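You operate a simulated robot arm through the tools that you are given. There is no shell and no other tool.

Carry out the task below with a simulated robot arm. There is one attempt and no reset: what you move stays moved.

TASK
Lay the blue-banded handset on GOOD, then clamp and test the grey-banded one.
Fine: the blue-banded one has passed: open the clamp and lay it on the GOOD side of the tray beside the tester; press test once; leave the grey-banded one clamped and the tester on. Where these are worked on the way, their far stop is far enough and under half their travel is too little: yellow clamp.

It is judged by the outcome, as a careful person would: the job done as asked, and still so three seconds after it is handed in. It fails if anything else is knocked over, pushed out of place, dropped, spilled or broken.

THE ROBOT
A 7-joint arm with a four-finger gripper, fixed in place. Base frame: the origin is at the foot of the arm, x ahead of it, y to its left, z up. Lengths are in m, angles in degrees, forces in N, time in s.
Its first joint turns from -69.0 to 172.0 degrees. Payload 3.67 kg.
Tool frame: the origin (TCP) lies between the finger pads and is the grasp point; the fingertips stand 0.028 m ahead of it; z points along the fingers, y is the line along which they close. The gripper opens to 0.112 m. The gripper's body begins 0.073 m behind the TCP.
Orientation is that of the tool frame in the base frame, as [roll, pitch, yaw] about the fixed x, y, z axes, in that order (R = Rz(yaw) Ry(pitch) Rx(roll)). With the fingers straight down and closing along the base's y, the tool's x points along the base's -x, its y along +y and its z along -z.

THE INTERFACE
- The arm moves only by the tool send_rows. Its argument "plan" is a list that holds one entry, the list of rows, each a list of 6 numbers: the shift along the tool's x, y, z in m, then the turn, a rotation vector about the tool's x, y, z in degrees. In form: [[[dx, dy, dz, ax, ay, az], ...]]. A call has 1 to 20 rows; each row shifts and turns the commanded pose from where the row before left it, along the tool's axes as they then stand. "claw" is the closure, from 0 (fully open) to 1 (shut), set as the call begins (left out, the last holds). A row lasts 0.2 s, in which the tool goes at most 0.05 m and 8.6 degrees; a call with a longer step from one row to the next is refused whole, and so is a gripper value outside its range. Where a pose cannot be reached the arm comes as near as it can. A force on the tool above 50 N (or 10 N above the force at the start of the call, whichever is more), or a blocked arm, ends the call early, and 0.2 s more pass. Each finger halts on what it meets, pressing with about 22 N; the grip force reading is that of the motor and also rises with nothing between the fingers. The clock runs only during rows and for 0.2 s after the last one: add rows that do not move to give the fingers time. The reply holds the time, the measured pose of the TCP, the force on the tool along the base axes, the opening and the grip force, in the units named above and with some noise, with the torque about the TCP (base axes, N m) and any sound that the robot's microphone picked up, and new pictures: "views" is both (left out), scene, wrist or none.
- Cameras (640 x 400 px; columns grow to the right, rows downward): "scene" is fixed at [0.0509, -0.6521, 1.5392]; the picture's right is [0.08, -1.00, 0.00], its down [-0.57, -0.04, -0.82] and it looks along [0.82, 0.06, -0.57] (base axes); focal length 337 px, centre (320, 200). "wrist" rides on the gripper at [0.06, -0.018, -0.104] in the tool frame; the picture's right is [0.29, 0.96, 0.00], its down [-0.80, 0.24, -0.55] and it looks along [-0.53, 0.16, 0.83] (tool axes); focal length 234 px, centre (320, 200). There is no depth. A picture from a camera that has moved, and an enlarged one, comes with that camera's place and axes in the base frame and with its lens.
- move_column(by): slides the trunk up (or, below 0, down) by that many m; the arm rides with it, the base frame stays. It gives what a move gives, with no picture.
- inspect(camera, box): a new picture of the part [left, top, right, bottom] of that camera's present view, enlarged. No time passes.
- job_done(): hands the job in; it is judged then, once.

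Nothing tells you positions but the pictures and the camera data. Unless the task says otherwise, let go and move clear before handing in.

The tools are called after "Request:" as name(argument=value, ...) on one line, values as JSON. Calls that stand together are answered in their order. send_rows: Moves the arm, as the interface text tells. Its arguments: {"type":"object","properties":{"plan":{"type":"array"},"claw":{"type":"number"},"views":{"type":"string","enum":["both","scene","wrist","none"]}},"required":["plan"]} The other tools are called the same way: move_column (by) slides the trunk up or down; inspect (camera, box) takes an enlarged picture of a part of a camera's view; job_done () hands the job in.

At the start:

```text
time_s: 0.0
position: [0.8077, -0.3521, 1.1947]
tcp_rot: [-179.9, 0.0, -179.9]
ft_force: [0.1, -0.4, 0.0]
wrist_torque: [-0.01, 0.04, -0.01]
gripper_width: 0.1119
gripper_force: 0.0
trunk travel left (down, up): [-0.55, 0.29]
```

scene: 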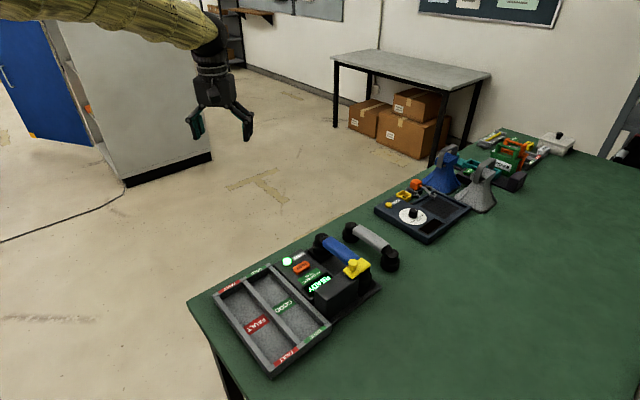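
wrist: 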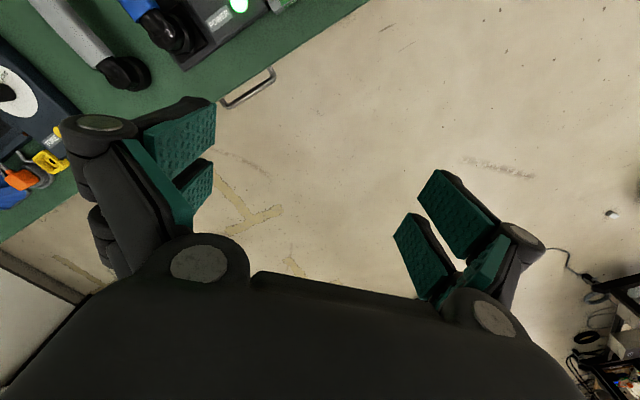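

I see a green bench with a tray (FAULT/GOOD), a tester with the blue-banded handset in it, and a grey handset next to it. I'll enlarge the views first.

Request:
inspect(camera="scene", box=[180, 210, 410, 390])

Request:
inspect(camera="scene", box=[270, 215, 410, 305])

Request:
inspect(camera="wrist", box=[0, 0, 320, 200])

```text
2.22 times, centred on (295, 300) of scene
camera zoom: at [0.0509, -0.6521, 1.5392], right [0.08, -1.0, 0.0], down [-0.57, -0.04, -0.82], along [0.82, 0.06, -0.57], focal length 748 px, centre (376, -22)
```

zoom: 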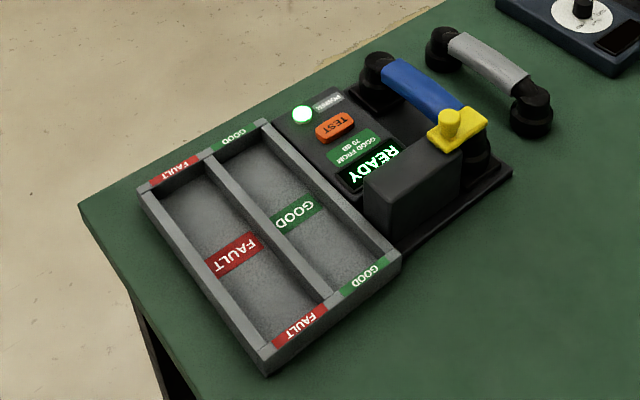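

```text
4.44 times, centred on (340, 260) of scene
camera zoom: at [0.0509, -0.6521, 1.5392], right [0.08, -1.0, 0.0], down [-0.57, -0.04, -0.82], along [0.82, 0.06, -0.57], focal length 1497 px, centre (231, -67)
```

zoom: 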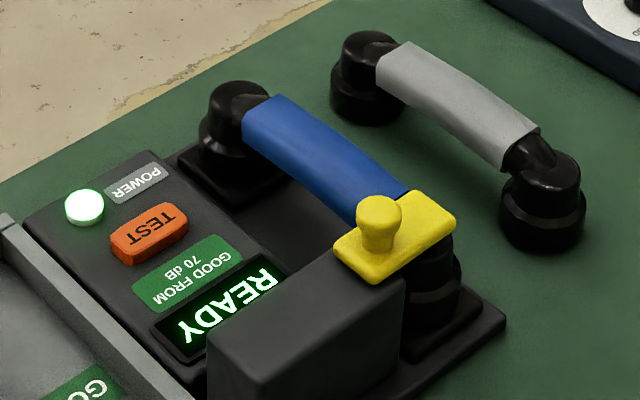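

```text
2.00 times, centred on (160, 100) of wrist
camera zoom: at [0.7474, -0.3709, 1.2996], right [-0.29, 0.96, 0.0], down [0.8, 0.24, 0.55], along [0.53, 0.16, -0.83], focal length 468 px, centre (640, 400)
```

zoom: 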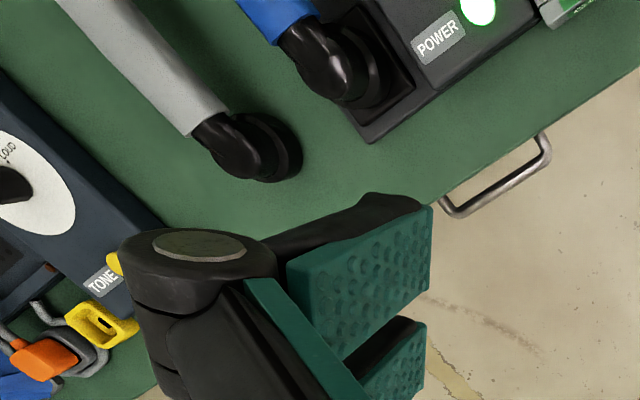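

The bench top seems to be near z≈0.79, and the grey handset lies around (0.87, -0.72). I'm moving the wrist camera over the tester to triangulate things better.

Request:
send_rows(plan=[[[0.02, -0.037, 0, 0, 0, 0], [0.02, -0.037, 0, 0, 0, 0], [0.02, -0.037, 0, 0, 0, 0], [0.02, -0.037, 0, 0, 0, 0], [0.02, -0.037, 0, 0, 0, 0], [0.02, -0.037, 0, 0, 0, 0], [0.02, -0.037, 0, 0, 0, 0], [0.02, -0.037, 0, 0, 0, 0], [0, 0, 0, 0, 0, 0]]])

```text
time_s: 2.0
position: [0.6499, -0.6459, 1.1958]
tcp_rot: [-179.9, -0.1, -179.8]
ft_force: [0.1, 0.7, 0.4]
wrist_torque: [-0.03, -0.01, 0.05]
gripper_width: 0.112
gripper_force: 0.2
trunk travel left (down, up): [-0.55, 0.29]
camera wrist: at [0.5896, -0.6659, 1.3012], right [-0.29, 0.96, 0.0], down [0.8, 0.24, 0.55], along [0.53, 0.16, -0.83], focal length 234 px, centre (320, 200)
```

scene: 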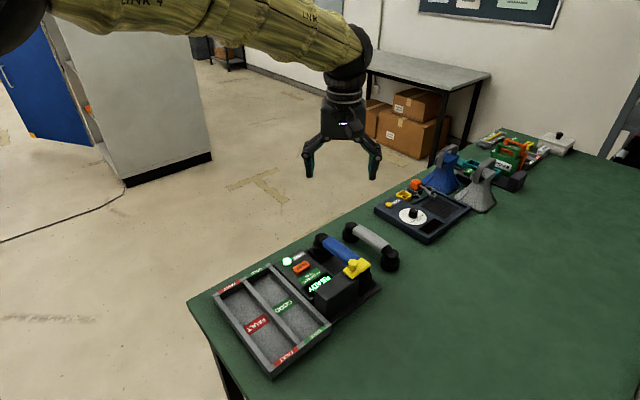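
wrist: 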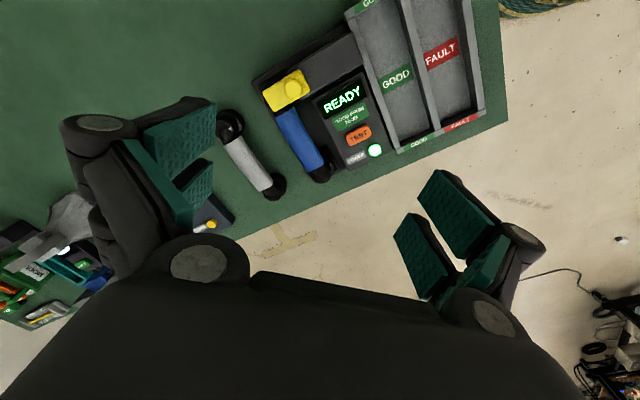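

The grey handset is centred near (0.83, -0.745), running along roughly 43°. I'm turning the tool to match the bench and testing the reach up high above the grey handset.

Request:
send_rows(plan=[[[0, 0, 0, 0, 0, -7.2], [0, 0, 0, 0, 0, -7.2], [0, 0, 0, 0, 0, -7.2], [0, 0, 0, 0, 0, -7.2], [0, 0, 0, 0, 0, -7.2], [0, 0, 0, 0, 0, -7.0], [-0.0155, -0.0485, 0, 0, 0, 0], [-0.0155, -0.0485, 0, 0, 0, 0], [-0.0155, -0.0485, 0, 0, 0, 0], [-0.0155, -0.0485, 0, 0, 0, 0], [0, 0, 0, 0, 0, 0]]])

```text
refused: row 7 steps farther than a row can; nothing moved
```

Request:
send_rows(plan=[[[0, 0, 0, 0, 0, -7.2], [0, 0, 0, 0, 0, -7.2], [0, 0, 0, 0, 0, -7.2], [0, 0, 0, 0, 0, -7.2], [0, 0, 0, 0, 0, -7.2], [0, 0, 0, 0, 0, -7.0], [-0.0124, -0.0388, 0, 0, 0, 0], [-0.0124, -0.0388, 0, 0, 0, 0], [-0.0124, -0.0388, 0, 0, 0, 0], [-0.0124, -0.0388, 0, 0, 0, 0], [-0.0124, -0.0388, 0, 0, 0, 0], [0, 0, 0, 0, 0, 0]]])

```text
time_s: 4.6
position: [0.8234, -0.748, 1.1986]
tcp_rot: [-179.9, 0.1, -137.0]
ft_force: [-1.8, 0.6, 1.3]
wrist_torque: [0.02, -0.05, -0.01]
gripper_width: 0.1121
gripper_force: 0.1
trunk travel left (down, up): [-0.55, 0.29]
camera wrist: at [0.7912, -0.8031, 1.3013], right [-0.86, 0.5, 0.0], down [0.42, 0.72, 0.56], along [0.28, 0.48, -0.83], focal length 234 px, centre (320, 200)
```

scene: 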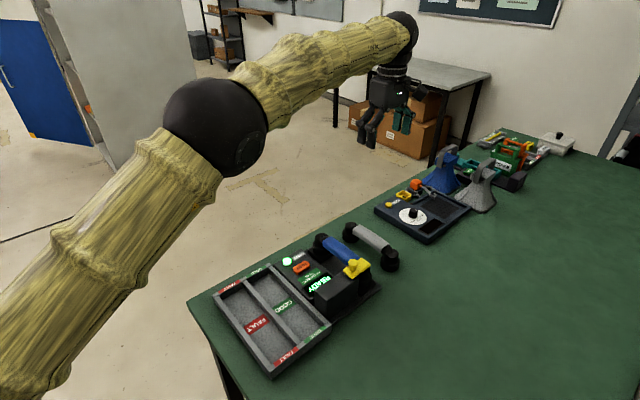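
wrist: 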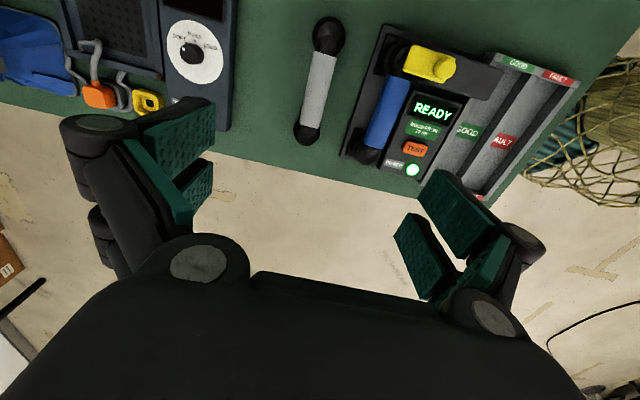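

The arm does reach over there at this height. Now for a closer look at the tester and clamp.

Request:
inspect(camera="wrist", box=[280, 0, 600, 200])

Request:
inspect(camera="wrist", box=[350, 20, 510, 120])

Request:
inspect(camera="scene", box=[300, 230, 396, 290])

```text
2.00 times, centred on (440, 100) of wrist
camera zoom: at [0.7912, -0.8031, 1.3013], right [-0.86, 0.5, 0.0], down [0.42, 0.72, 0.56], along [0.28, 0.48, -0.83], focal length 468 px, centre (80, 400)
```

zoom: 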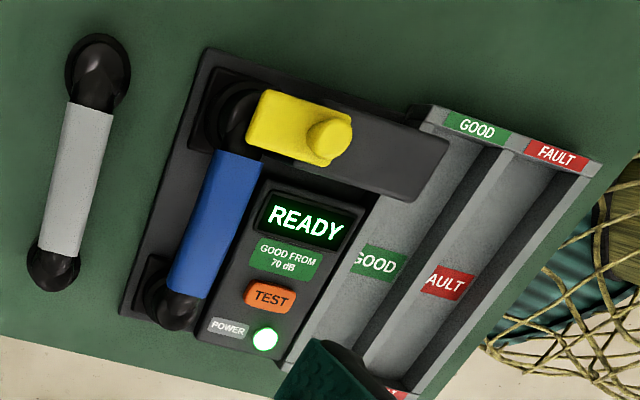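

```text
4.00 times, centred on (430, 70) of wrist
camera zoom: at [0.7912, -0.8031, 1.3013], right [-0.86, 0.5, 0.0], down [0.42, 0.72, 0.56], along [0.28, 0.48, -0.83], focal length 937 px, centre (-120, 720)
```

zoom: 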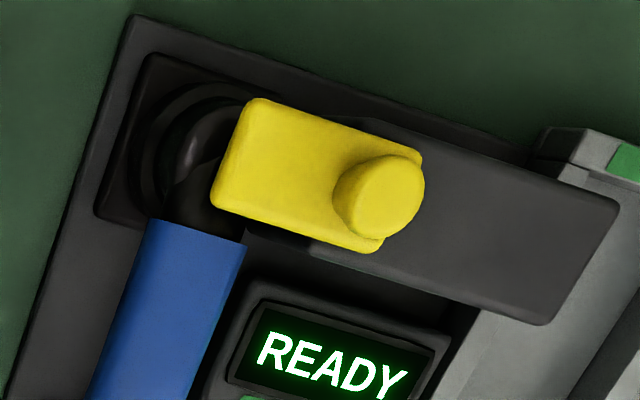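

```text
6.67 times, centred on (348, 260) of scene
camera zoom: at [0.0509, -0.6521, 1.5392], right [0.08, -1.0, 0.0], down [-0.57, -0.04, -0.82], along [0.82, 0.06, -0.57], focal length 2245 px, centre (133, -200)
```

zoom: 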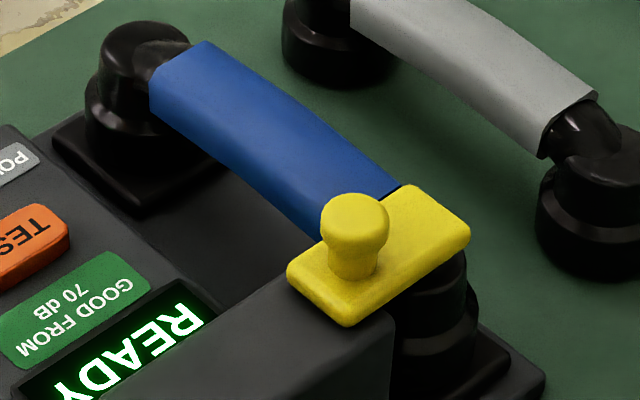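

The yellow clamp looks like a slide with a knob, running along the dark block toward the tray, with its knob near (0.655, -0.69, 0.93). I'm going above it and lowering the trunk a little.

Request:
send_rows(plan=[[[0.021, 0.039, 0, 0, 0, 0], [0.021, 0.039, 0, 0, 0, 0], [0.021, 0.039, 0, 0, 0, 0], [0.021, 0.039, 0, 0, 0, 0], [0, 0, 0, 0, 0, 0]]], views="none")

Request:
move_column(by=-0.15)

Request:
send_rows(plan=[[[0, 0, 0, 0, 0, 0]]])

```text
time_s: 5.8
position: [0.657, -0.6934, 1.1936]
tcp_rot: [179.8, 0.1, -137.0]
ft_force: [0.7, -0.3, 0.0]
wrist_torque: [0.01, 0.03, -0.03]
gripper_width: 0.1121
gripper_force: 0.0
trunk travel left (down, up): [-0.55, 0.29]
```

```text
time_s: 7.5
position: [0.6566, -0.6912, 1.047]
tcp_rot: [-179.9, -0.1, -136.9]
ft_force: [-0.6, 0.2, 0.8]
wrist_torque: [-0.05, 0.04, 0.0]
gripper_width: 0.1121
gripper_force: 0.1
trunk travel left (down, up): [-0.4, 0.44]
```

```text
time_s: 8.0
position: [0.6581, -0.692, 1.045]
tcp_rot: [179.9, 0.0, -137.0]
ft_force: [-0.2, -0.6, 0.2]
wrist_torque: [-0.01, 0.0, 0.04]
gripper_width: 0.1118
gripper_force: 0.0
trunk travel left (down, up): [-0.4, 0.44]
camera wrist: at [0.6255, -0.7471, 1.1499], right [-0.86, 0.5, 0.0], down [0.42, 0.72, 0.55], along [0.28, 0.48, -0.83], focal length 234 px, centre (320, 200)
```

scene: 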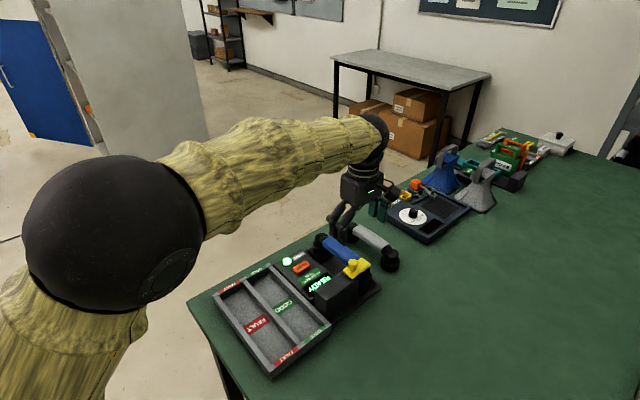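
wrist: 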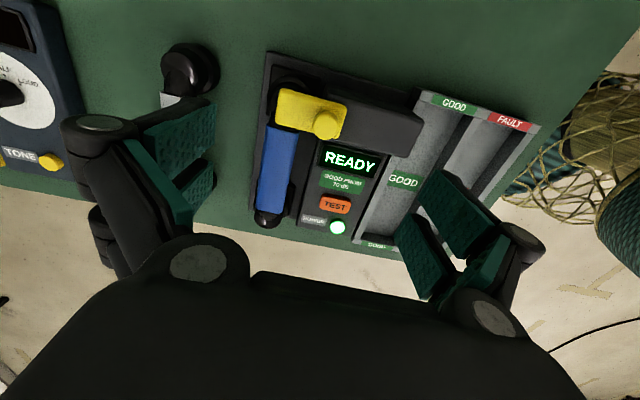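

Request:
inspect(camera="wrist", box=[240, 40, 448, 170])

Request:
inspect(camera="wrist", box=[240, 160, 400, 260])

Request:
inspect(camera="scene", box=[200, 210, 440, 360])

```text
3.08 times, centred on (344, 105) of wrist
camera zoom: at [0.6255, -0.7471, 1.1499], right [-0.86, 0.5, 0.0], down [0.42, 0.72, 0.55], along [0.28, 0.48, -0.83], focal length 720 px, centre (246, 492)
```

zoom: 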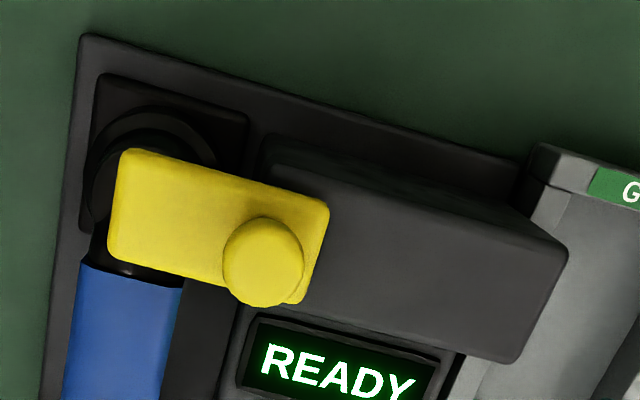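

```text
4.00 times, centred on (320, 210) of wrist
camera zoom: at [0.6255, -0.7471, 1.1499], right [-0.86, 0.5, 0.0], down [0.42, 0.72, 0.55], along [0.28, 0.48, -0.83], focal length 937 px, centre (320, 160)
```

zoom: 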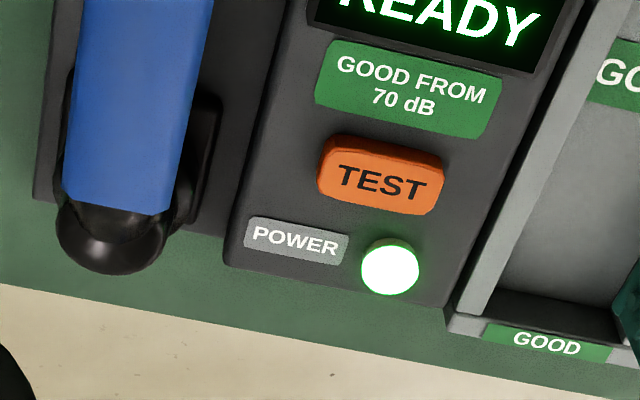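

```text
2.67 times, centred on (320, 285) of scene
camera zoom: at [0.0509, -0.6521, 1.5392], right [0.08, -1.0, 0.0], down [-0.57, -0.04, -0.82], along [0.82, 0.06, -0.57], focal length 898 px, centre (320, -27)
```

zoom: 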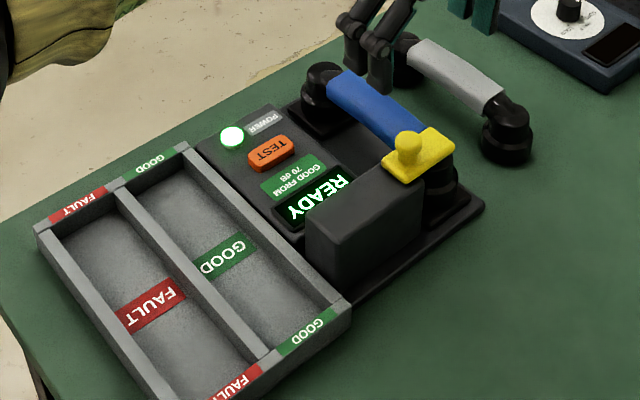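

The knob centre is about 6 mm off the tool centre along tool y, and the plate top is at z≈0.905. I'm descending around the knob with the fingers open.

Request:
send_rows(plan=[[[0.001, 0.006, 0.02, 0, 0, 0], [0, 0, 0.03, 0, 0, 0], [0, 0, 0.03, 0, 0, 0], [0, 0, 0.015, 0, 0, 0], [0, 0, 0.0, 0, 0, 0]]])

```text
time_s: 9.2
position: [0.651, -0.6903, 0.9496]
tcp_rot: [180.0, 0.0, -137.0]
ft_force: [0.0, 0.9, 0.2]
wrist_torque: [0.0, 0.01, 0.0]
gripper_width: 0.1119
gripper_force: 0.0
trunk travel left (down, up): [-0.4, 0.44]
camera wrist: at [0.6193, -0.7448, 1.0539], right [-0.86, 0.5, 0.0], down [0.42, 0.72, 0.55], along [0.28, 0.48, -0.83], focal length 234 px, centre (320, 200)
```

scene: 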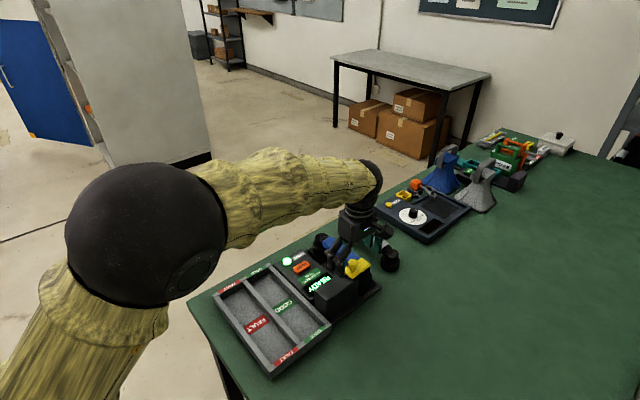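
wrist: 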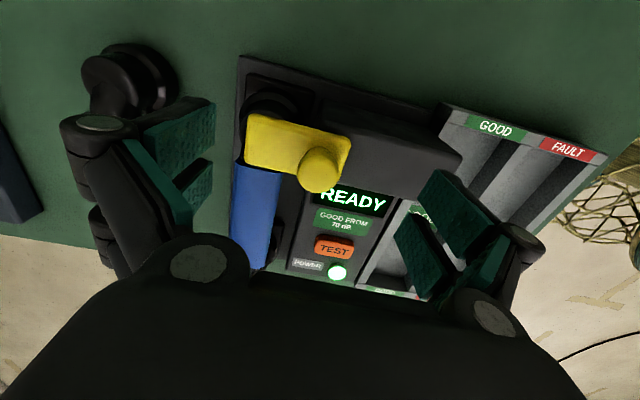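

The knob is centred between the fingers. I'm lowering 12 mm and closing on it.

Request:
send_rows(plan=[[[0, 0, 0.012, 0, 0, 0], [0, 0, 0, 0, 0, 0]]], views="none")

Request:
send_rows(plan=[[[0, 0, 0, 0, 0, 0], [0, 0, 0, 0, 0, 0], [0, 0, 0, 0, 0, 0], [0, 0, 0, 0, 0, 0], [0, 0, 0, 0, 0, 0]]], claw=1)

```text
time_s: 9.8
position: [0.6512, -0.689, 0.9371]
tcp_rot: [180.0, -0.1, -136.9]
ft_force: [-0.5, -0.1, 0.3]
wrist_torque: [-0.01, 0.02, 0.01]
gripper_width: 0.1122
gripper_force: 0.1
trunk travel left (down, up): [-0.4, 0.44]
```

```text
time_s: 10.9
position: [0.6513, -0.6882, 0.9388]
tcp_rot: [-180.0, 0.0, -136.9]
ft_force: [0.5, -0.4, 0.4]
wrist_torque: [0.06, -0.09, 0.06]
gripper_width: 0.0237
gripper_force: 45.0
trunk travel left (down, up): [-0.4, 0.44]
camera wrist: at [0.6203, -0.7436, 1.0426], right [-0.86, 0.5, 0.0], down [0.42, 0.72, 0.55], along [0.28, 0.48, -0.83], focal length 234 px, centre (320, 200)
```

scene: 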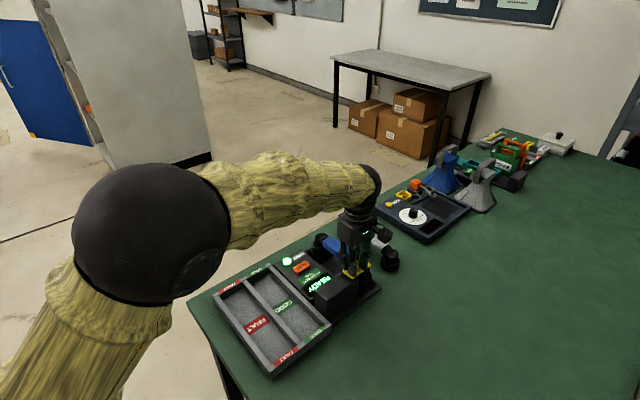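
wrist: 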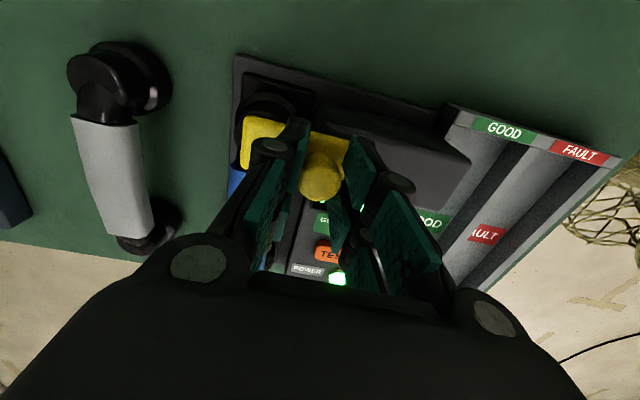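

The knob is gripped (width 24 mm). I'm sliding it along tool +y, toward the tray, in small steps.

Request:
send_rows(plan=[[[0, 0.008, 0, 0, 0, 0], [0, 0.008, 0, 0, 0, 0], [0, 0.008, 0, 0, 0, 0], [0, 0, 0, 0, 0, 0]]])

```text
time_s: 11.9
position: [0.6346, -0.6714, 0.9392]
tcp_rot: [179.9, 0.1, -137.0]
ft_force: [-7.3, -6.5, 6.2]
wrist_torque: [-0.2, 0.27, -0.01]
gripper_width: 0.0235
gripper_force: 44.7
trunk travel left (down, up): [-0.4, 0.44]
camera wrist: at [0.6031, -0.7264, 1.0426], right [-0.86, 0.5, 0.0], down [0.42, 0.72, 0.55], along [0.28, 0.48, -0.83], focal length 234 px, centre (320, 200)
```

scene: 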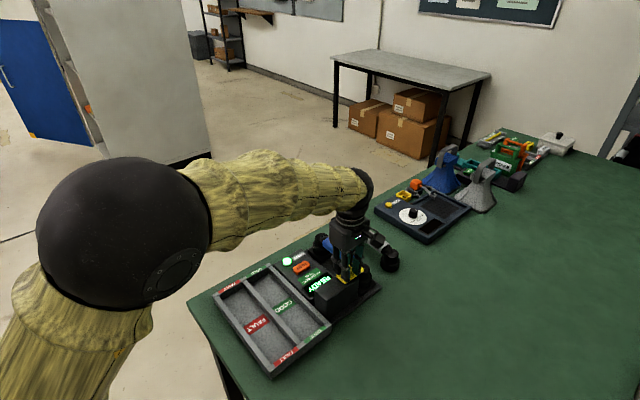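
wrist: 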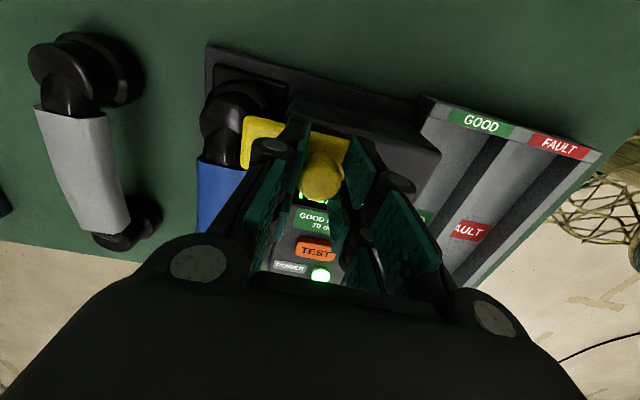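

It slides. The lateral force tells me the bench axes are at 45° (yaw -135), so I'm correcting the yaw by 2° and continuing to slide.

Request:
send_rows(plan=[[[0.001, 0, 0, 0, 0, -2], [0, 0.008, 0, 0, 0, 0], [0, 0.008, 0, 0, 0, 0], [0, 0.008, 0, 0, 0, 0], [0, 0, 0, 0, 0, 0]]])

```text
time_s: 13.2
position: [0.6177, -0.654, 0.9379]
tcp_rot: [179.8, 0.0, -134.9]
ft_force: [-1.4, 0.6, -2.5]
wrist_torque: [-0.03, 0.05, 0.05]
gripper_width: 0.0231
gripper_force: 44.8
trunk travel left (down, up): [-0.4, 0.44]
camera wrist: at [0.5883, -0.7099, 1.0425], right [-0.88, 0.47, 0.0], down [0.39, 0.73, 0.55], along [0.26, 0.49, -0.83], focal length 234 px, centre (320, 200)
```

scene: 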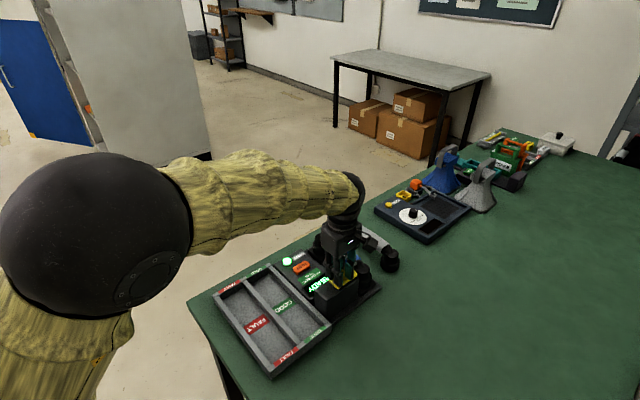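
wrist: 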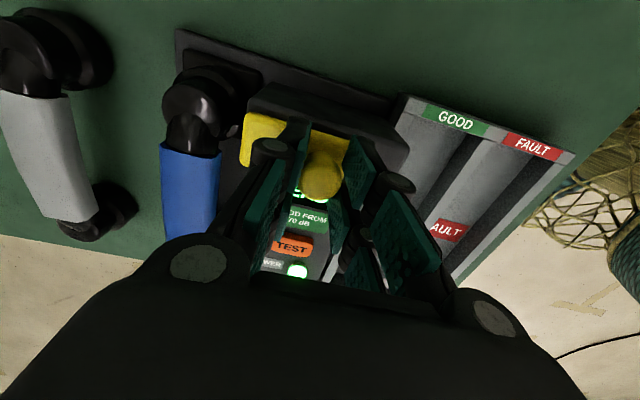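

Sliding freely now, with the handset cup already clear. I'm continuing to the far stop.

Request:
send_rows(plan=[[[0, 0.005, 0, 0, 0, 0], [0, 0.005, 0, 0, 0, 0], [0, 0.005, 0, 0, 0, 0], [0, 0.005, 0, 0, 0, 0], [0, 0.005, 0, 0, 0, 0], [0, 0.005, 0, 0, 0, 0], [0, 0, 0, 0, 0, 0]]])

```text
time_s: 13.8
position: [0.6158, -0.6521, 0.9388]
tcp_rot: [-179.6, 0.2, -135.0]
ft_force: [23.5, -7.9, -13.8]
wrist_torque: [0.83, -0.96, -0.04]
gripper_width: 0.023
gripper_force: 45.0
trunk travel left (down, up): [-0.4, 0.44]
stopped in row 3: the force on the tool passed its limit at 54 N (the readings are from after the stop); the commanded pose is now the measured one
camera wrist: at [0.5861, -0.7085, 1.0423], right [-0.88, 0.47, -0.01], down [0.39, 0.73, 0.56], along [0.27, 0.49, -0.83], focal length 234 px, centre (320, 200)
```

scene: 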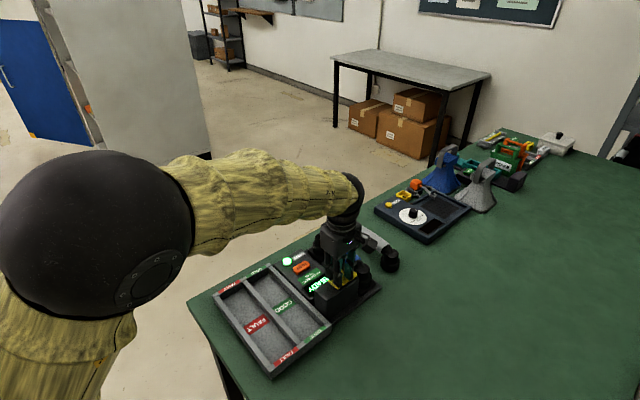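
wrist: 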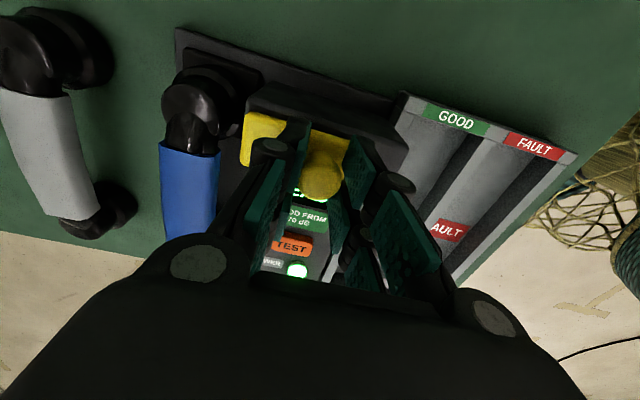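

The clamp hit its far stop after about 50 mm of travel. I'm releasing the knob and rising.

Request:
send_rows(plan=[[[0, 0, 0, 0, 0, 0], [0, 0, 0, 0, 0, 0], [0, 0, 0, 0, 0, 0]]], claw=0.5, views="none")

Request:
send_rows(plan=[[[0, 0, -0.03, 0, 0, 0], [0, 0, -0.04, 0, 0, 0], [0, -0.02, -0.04, 0, 0, 0], [-0.02, -0.03, 0, 0, 0, 0], [-0.02, -0.03, 0, 0, 0, 0], [0, 0, 0, 0, 0, 0]]])

```text
time_s: 14.6
position: [0.614, -0.6486, 0.9425]
tcp_rot: [-179.4, 0.1, -135.0]
ft_force: [-0.1, 0.0, -0.1]
wrist_torque: [0.01, 0.0, 0.01]
gripper_width: 0.0561
gripper_force: 0.0
trunk travel left (down, up): [-0.4, 0.44]
```

```text
time_s: 16.0
position: [0.6947, -0.6741, 1.0544]
tcp_rot: [-179.2, 0.1, -135.0]
ft_force: [0.2, 0.9, -0.7]
wrist_torque: [0.0, -0.01, 0.01]
gripper_width: 0.0562
gripper_force: 0.1
trunk travel left (down, up): [-0.4, 0.44]
camera wrist: at [0.6651, -0.7303, 1.1595], right [-0.88, 0.47, -0.01], down [0.39, 0.74, 0.55], along [0.27, 0.48, -0.83], focal length 234 px, centre (320, 200)
```

scene: 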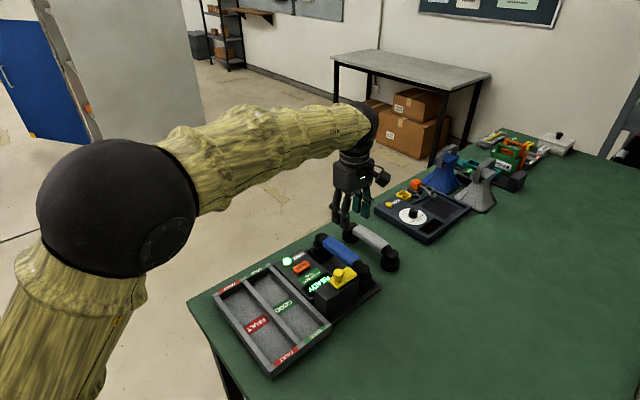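
wrist: 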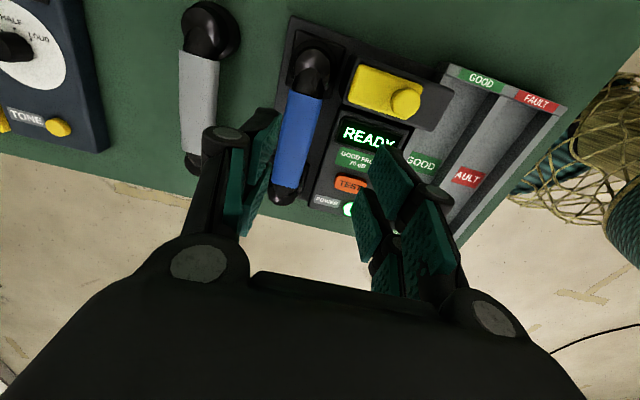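

The clamp is open. Now I'm measuring the blue handset.

Request:
send_rows(plan=[[[0, 0, 0, -0.8, 0, 0], [0, 0, 0, 0, 0, 0]]], views="none", claw=0.3)

Request:
inspect(camera="wrist", box=[220, 20, 460, 220])

Request:
inspect(camera="scene", box=[280, 215, 408, 295])

```text
time_s: 16.6
position: [0.6947, -0.6742, 1.0538]
tcp_rot: [179.8, 0.2, -134.9]
ft_force: [-0.3, 0.0, 0.3]
wrist_torque: [0.01, -0.01, 0.01]
gripper_width: 0.0781
gripper_force: 0.1
trunk travel left (down, up): [-0.4, 0.44]
```

```text
2.00 times, centred on (340, 120) of wrist
camera zoom: at [0.6668, -0.7313, 1.1581], right [-0.88, 0.47, 0.0], down [0.39, 0.73, 0.56], along [0.26, 0.49, -0.83], focal length 468 px, centre (280, 360)
```

zoom: 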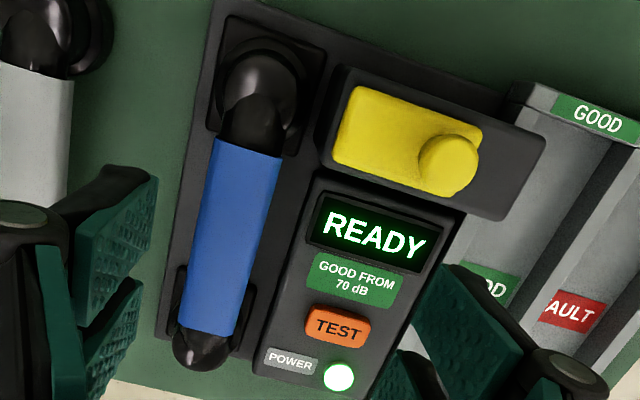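

```text
5.00 times, centred on (344, 255) of scene
camera zoom: at [0.0509, -0.6521, 1.5392], right [0.08, -1.0, 0.0], down [-0.57, -0.04, -0.82], along [0.82, 0.06, -0.57], focal length 1684 px, centre (200, -75)
```

zoom: 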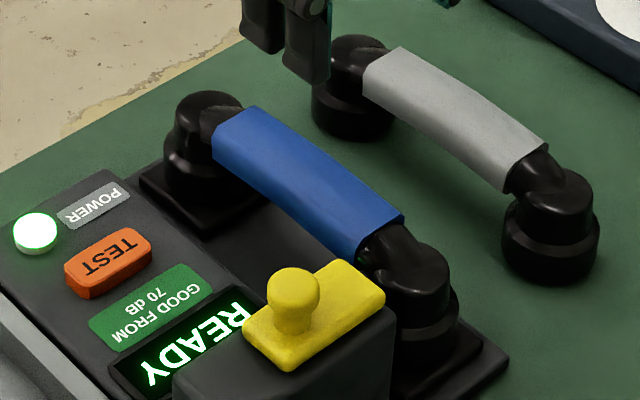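

The blue band spans about 37 mm in tool y, with its top near z≈0.886. I'm centring above it with a 56 mm opening and lowering partway to check.

Request:
send_rows(plan=[[[-0.022, -0.0095, 0.02, 0, 0, 0], [-0.022, -0.009, 0.03, 0, 0, 0], [0, 0, 0.04, 0, 0, 0], [0, 0, 0, 0, 0, 0]]], claw=0.45)

Request:
inspect(camera="wrist", box=[220, 60, 420, 260])

```text
time_s: 17.6
position: [0.7394, -0.6574, 0.9647]
tcp_rot: [179.9, 0.1, -134.9]
ft_force: [-0.3, -0.5, -0.3]
wrist_torque: [0.02, -0.02, 0.01]
gripper_width: 0.0614
gripper_force: 0.1
trunk travel left (down, up): [-0.4, 0.44]
camera wrist: at [0.7102, -0.7134, 1.0687], right [-0.88, 0.47, 0.0], down [0.39, 0.73, 0.56], along [0.26, 0.49, -0.83], focal length 234 px, centre (320, 200)
```

scene: 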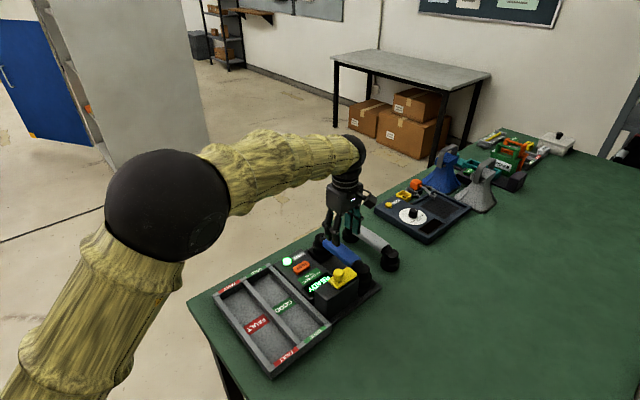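
wrist: 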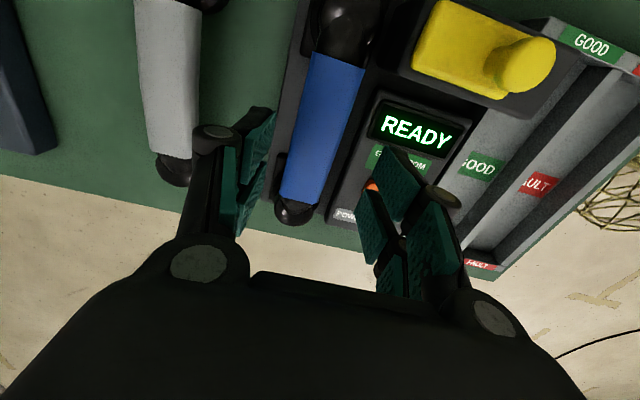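

```text
2.00 times, centred on (320, 160) of wrist
camera zoom: at [0.7102, -0.7134, 1.0687], right [-0.88, 0.47, 0.0], down [0.39, 0.73, 0.56], along [0.26, 0.49, -0.83], focal length 468 px, centre (320, 280)
```

zoom: 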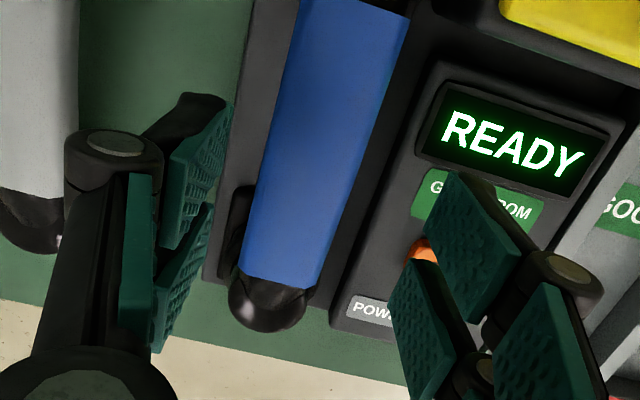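

I'm shifting 3 mm to centre on the band and descending.

Request:
send_rows(plan=[[[0, -0.003, 0.02, 0, 0, 0], [0, 0, 0.03, 0, 0, 0], [0, 0, 0.025, 0, 0, 0], [0, 0, 0.018, 0, 0, 0], [0, 0, 0, 0, 0, 0]]])

Request:
inspect(camera="wrist", box=[220, 60, 420, 260])

Request:
inspect(camera="scene", box=[280, 195, 408, 285])

```text
time_s: 18.8
position: [0.7425, -0.659, 0.8713]
tcp_rot: [179.8, 0.1, -134.9]
ft_force: [0.3, 0.1, -1.1]
wrist_torque: [-0.01, -0.06, -0.03]
gripper_width: 0.0616
gripper_force: 0.1
trunk travel left (down, up): [-0.4, 0.44]
camera wrist: at [0.7129, -0.7159, 0.9753], right [-0.88, 0.47, 0.0], down [0.39, 0.73, 0.56], along [0.26, 0.49, -0.83], focal length 234 px, centre (320, 200)
```

scene: 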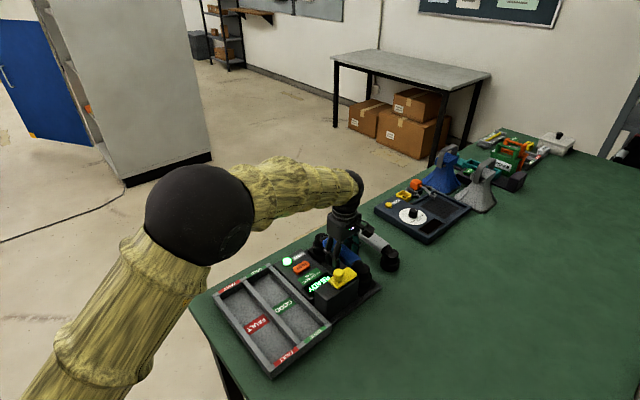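
wrist: 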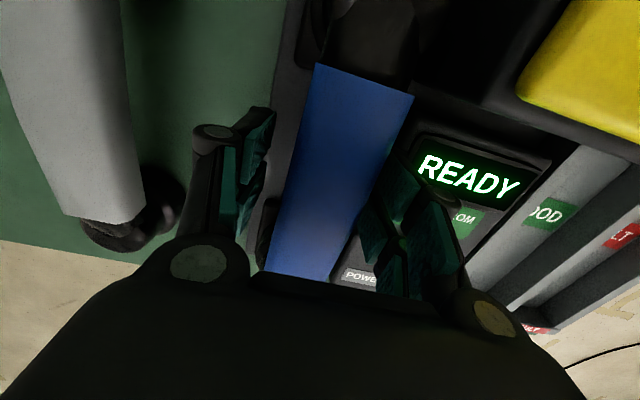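

```text
2.00 times, centred on (320, 160) of wrist
camera zoom: at [0.7129, -0.7159, 0.9753], right [-0.88, 0.47, 0.0], down [0.39, 0.73, 0.56], along [0.26, 0.49, -0.83], focal length 468 px, centre (320, 280)
```

zoom: 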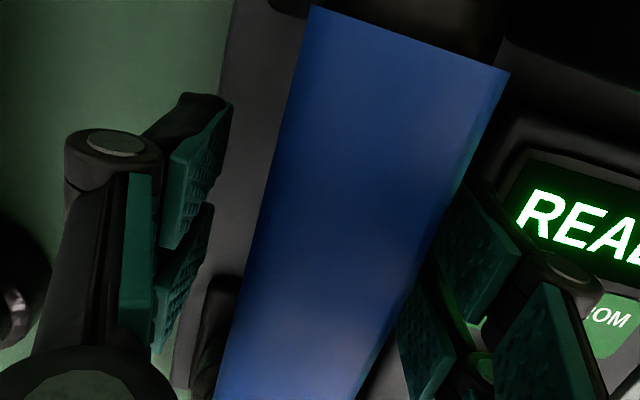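

```text
4.44 times, centred on (344, 240) of scene
camera zoom: at [0.0509, -0.6521, 1.5392], right [0.08, -1.0, 0.0], down [-0.57, -0.04, -0.82], along [0.82, 0.06, -0.57], focal length 1497 px, centre (213, 22)
```

zoom: 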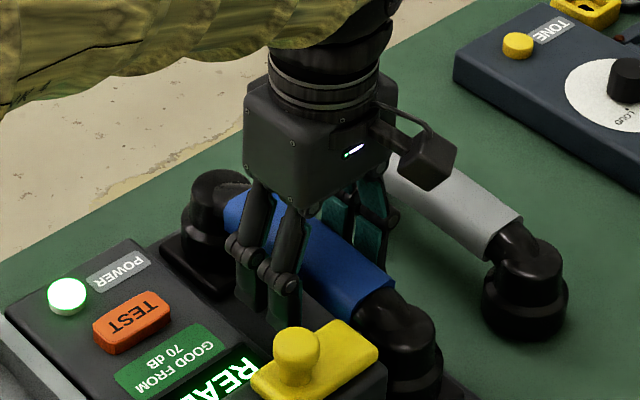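

The fingers straddle the band symmetrically. Closing now.

Request:
send_rows(plan=[[[0, 0, 0, 0, 0, 0], [0, 0, 0, 0, 0, 0], [0, 0, 0, 0, 0, 0], [0, 0, 0, 0, 0, 0]]], claw=1, views="none")

Request:
send_rows(plan=[[[0, 0, -0.01, 0, 0, 0], [0, 0, -0.02, 0, 0, 0], [0, 0, -0.03, 0, 0, 0], [0, 0, -0.03, 0, 0, 0], [0, 0, 0, 0, 0, 0]]])

Request:
inspect(camera="scene", box=[190, 195, 430, 365])

```text
time_s: 19.8
position: [0.7438, -0.6597, 0.8699]
tcp_rot: [179.9, 0.0, -135.0]
ft_force: [0.2, 0.3, -0.7]
wrist_torque: [0.02, 0.01, -0.02]
gripper_width: 0.0349
gripper_force: 22.4
trunk travel left (down, up): [-0.4, 0.44]
```

```text
time_s: 21.0
position: [0.7425, -0.6601, 0.9596]
tcp_rot: [179.9, 0.0, -135.0]
ft_force: [-0.2, 0.1, -2.6]
wrist_torque: [0.02, 0.04, 0.0]
gripper_width: 0.0346
gripper_force: 21.8
trunk travel left (down, up): [-0.4, 0.44]
camera wrist: at [0.7147, -0.7167, 1.0628], right [-0.88, 0.47, 0.0], down [0.39, 0.73, 0.56], along [0.26, 0.49, -0.83], focal length 234 px, centre (320, 200)
```

scene: 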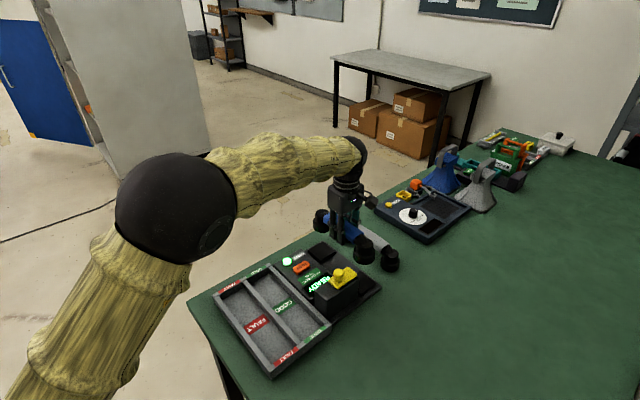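
wrist: 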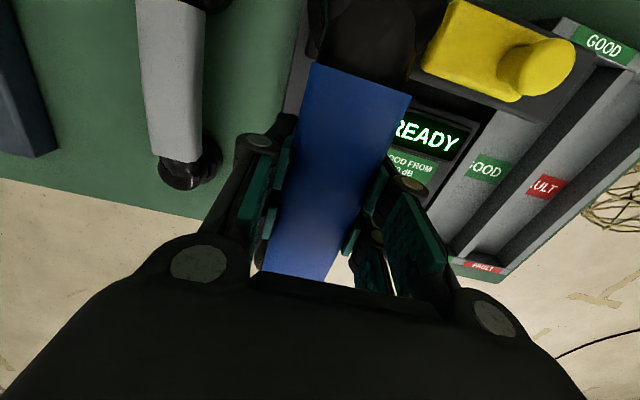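

```text
2.35 times, centred on (310, 280) of scene
camera zoom: at [0.0509, -0.6521, 1.5392], right [0.08, -1.0, 0.0], down [-0.57, -0.04, -0.82], along [0.82, 0.06, -0.57], focal length 792 px, centre (344, 12)
```

zoom: 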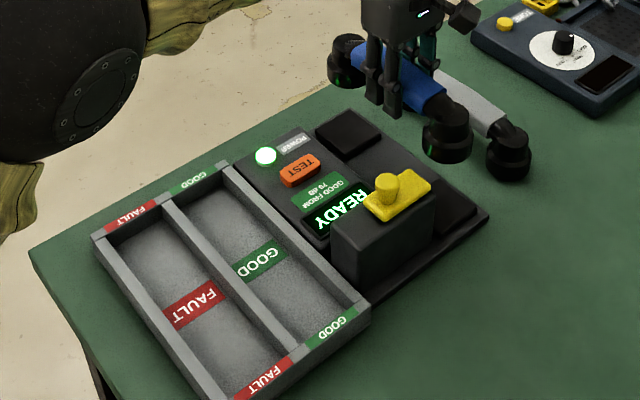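

The blue handset is lifted. I'm raising it further so it clears the clamp knob, then carrying it along +y over the GOOD slot, centred near (0.60, -0.52).

Request:
send_rows(plan=[[[0, 0, -0.035, 0, 0, 0], [0, 0, -0.035, 0, 0, 0], [0, 0.03, 0, 0, 0, 0], [0, 0.035, 0, 0, 0, 0], [0, 0.035, 0, 0, 0, 0], [0, 0.035, 0, 0, 0, 0], [0, 0.035, 0, 0, 0, 0], [0, 0.03, 0, 0, 0, 0], [0, 0, 0, 0, 0, 0]]])

Request:
inspect(camera="scene", box=[190, 225, 390, 385])

Request:
inspect(camera="wrist", box=[200, 0, 520, 200])

```text
time_s: 23.0
position: [0.6025, -0.5201, 1.0322]
tcp_rot: [179.8, 0.2, -135.0]
ft_force: [0.3, -0.5, -2.9]
wrist_torque: [-0.01, -0.01, -0.02]
gripper_width: 0.0347
gripper_force: 22.2
trunk travel left (down, up): [-0.4, 0.44]
camera wrist: at [0.5719, -0.5762, 1.1355], right [-0.88, 0.47, 0.0], down [0.39, 0.73, 0.56], along [0.26, 0.49, -0.83], focal length 234 px, centre (320, 200)
```

scene: 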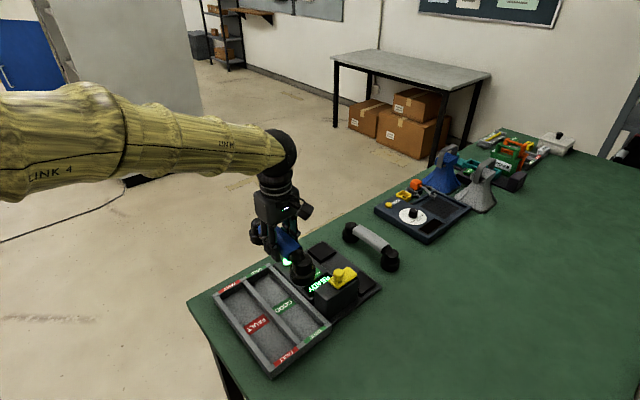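
wrist: 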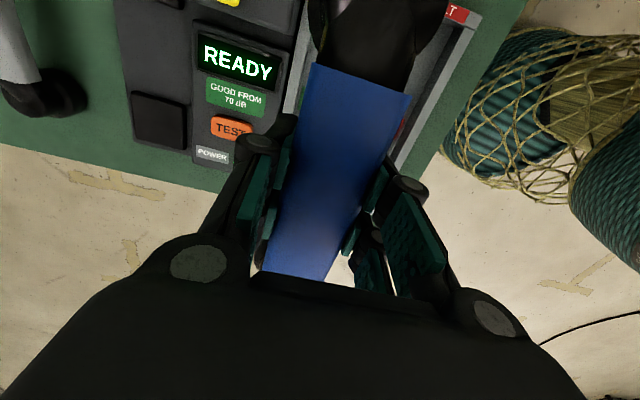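

```text
2.50 times, centred on (290, 305) of scene
camera zoom: at [0.0509, -0.6521, 1.5392], right [0.08, -1.0, 0.0], down [-0.57, -0.04, -0.82], along [0.82, 0.06, -0.57], focal length 842 px, centre (395, -62)
```

zoom: 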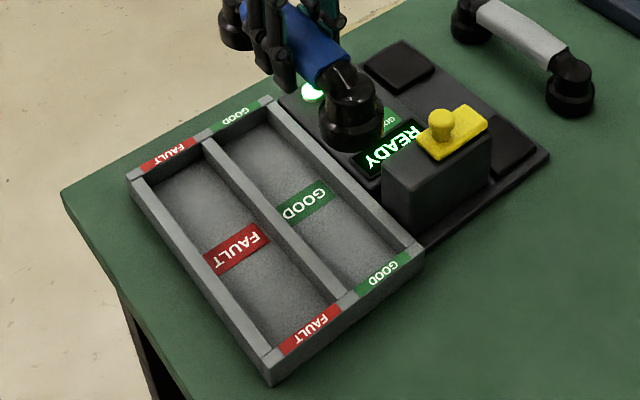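

```text
2.00 times, centred on (360, 100) of wrist
camera zoom: at [0.5719, -0.5762, 1.1355], right [-0.88, 0.47, 0.0], down [0.39, 0.73, 0.56], along [0.26, 0.49, -0.83], focal length 468 px, centre (240, 400)
```

zoom: 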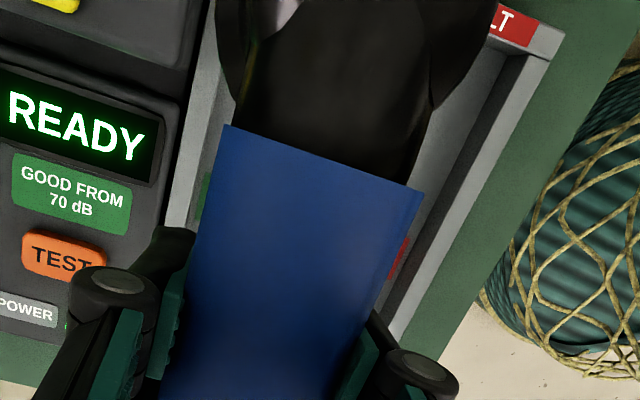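

My estimate of the slot centreline matches the present tool position to 1–2 mm. I'm lowering partway and checking the alignment.

Request:
send_rows(plan=[[[0, 0.001, 0.04, 0, 0, 0], [0, 0, 0.04, 0, 0, 0], [0, 0, 0.03, 0, 0, 0], [0, 0, 0, 0, 0, 0]]])

Request:
inspect(camera="scene", box=[200, 235, 350, 385])

Request:
inspect(camera="wrist", box=[200, 0, 520, 200])

```text
time_s: 24.0
position: [0.6023, -0.519, 0.9239]
tcp_rot: [179.9, 0.1, -134.9]
ft_force: [0.1, -0.3, -1.5]
wrist_torque: [-0.04, 0.03, 0.0]
gripper_width: 0.0347
gripper_force: 22.1
trunk travel left (down, up): [-0.4, 0.44]
camera wrist: at [0.5721, -0.5744, 1.0266], right [-0.88, 0.47, 0.0], down [0.39, 0.73, 0.56], along [0.26, 0.49, -0.83], focal length 234 px, centre (320, 200)
```

scene: 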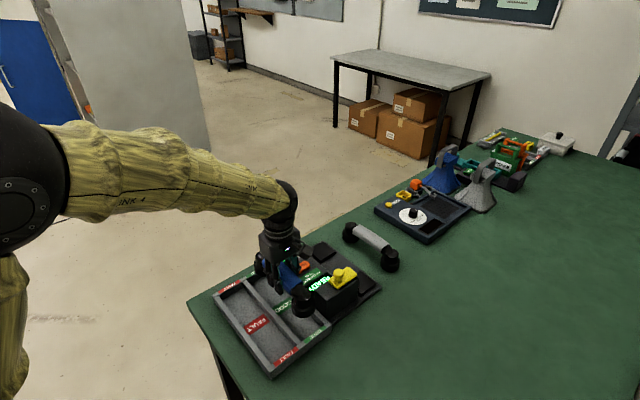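
wrist: 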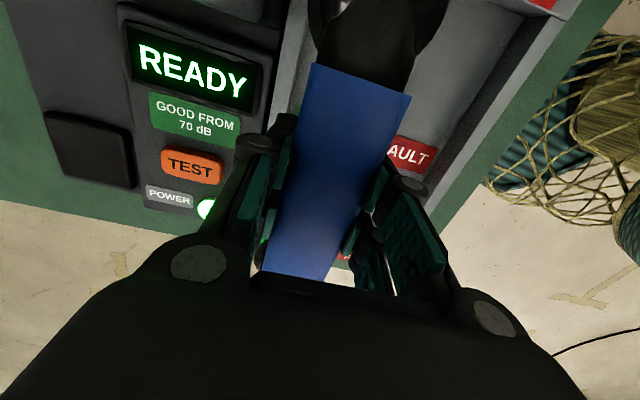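

```text
2.67 times, centred on (275, 310) of scene
camera zoom: at [0.0509, -0.6521, 1.5392], right [0.08, -1.0, 0.0], down [-0.57, -0.04, -0.82], along [0.82, 0.06, -0.57], focal length 898 px, centre (440, -93)
```

zoom: 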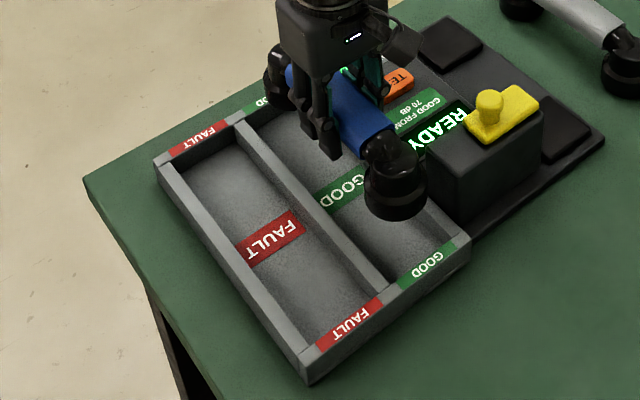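

```text
2.00 times, centred on (360, 100) of wrist
camera zoom: at [0.5721, -0.5744, 1.0266], right [-0.88, 0.47, 0.0], down [0.39, 0.73, 0.56], along [0.26, 0.49, -0.83], focal length 468 px, centre (240, 400)
```

zoom: 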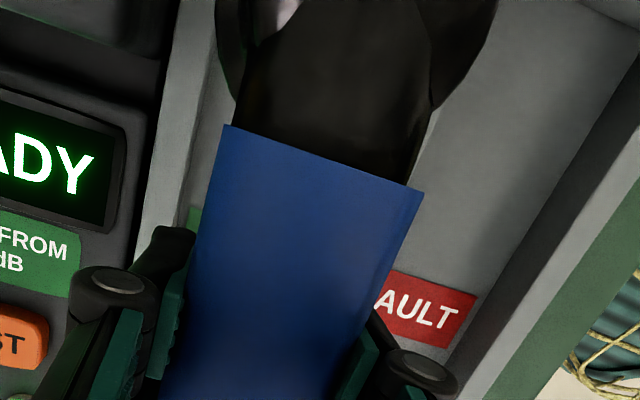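

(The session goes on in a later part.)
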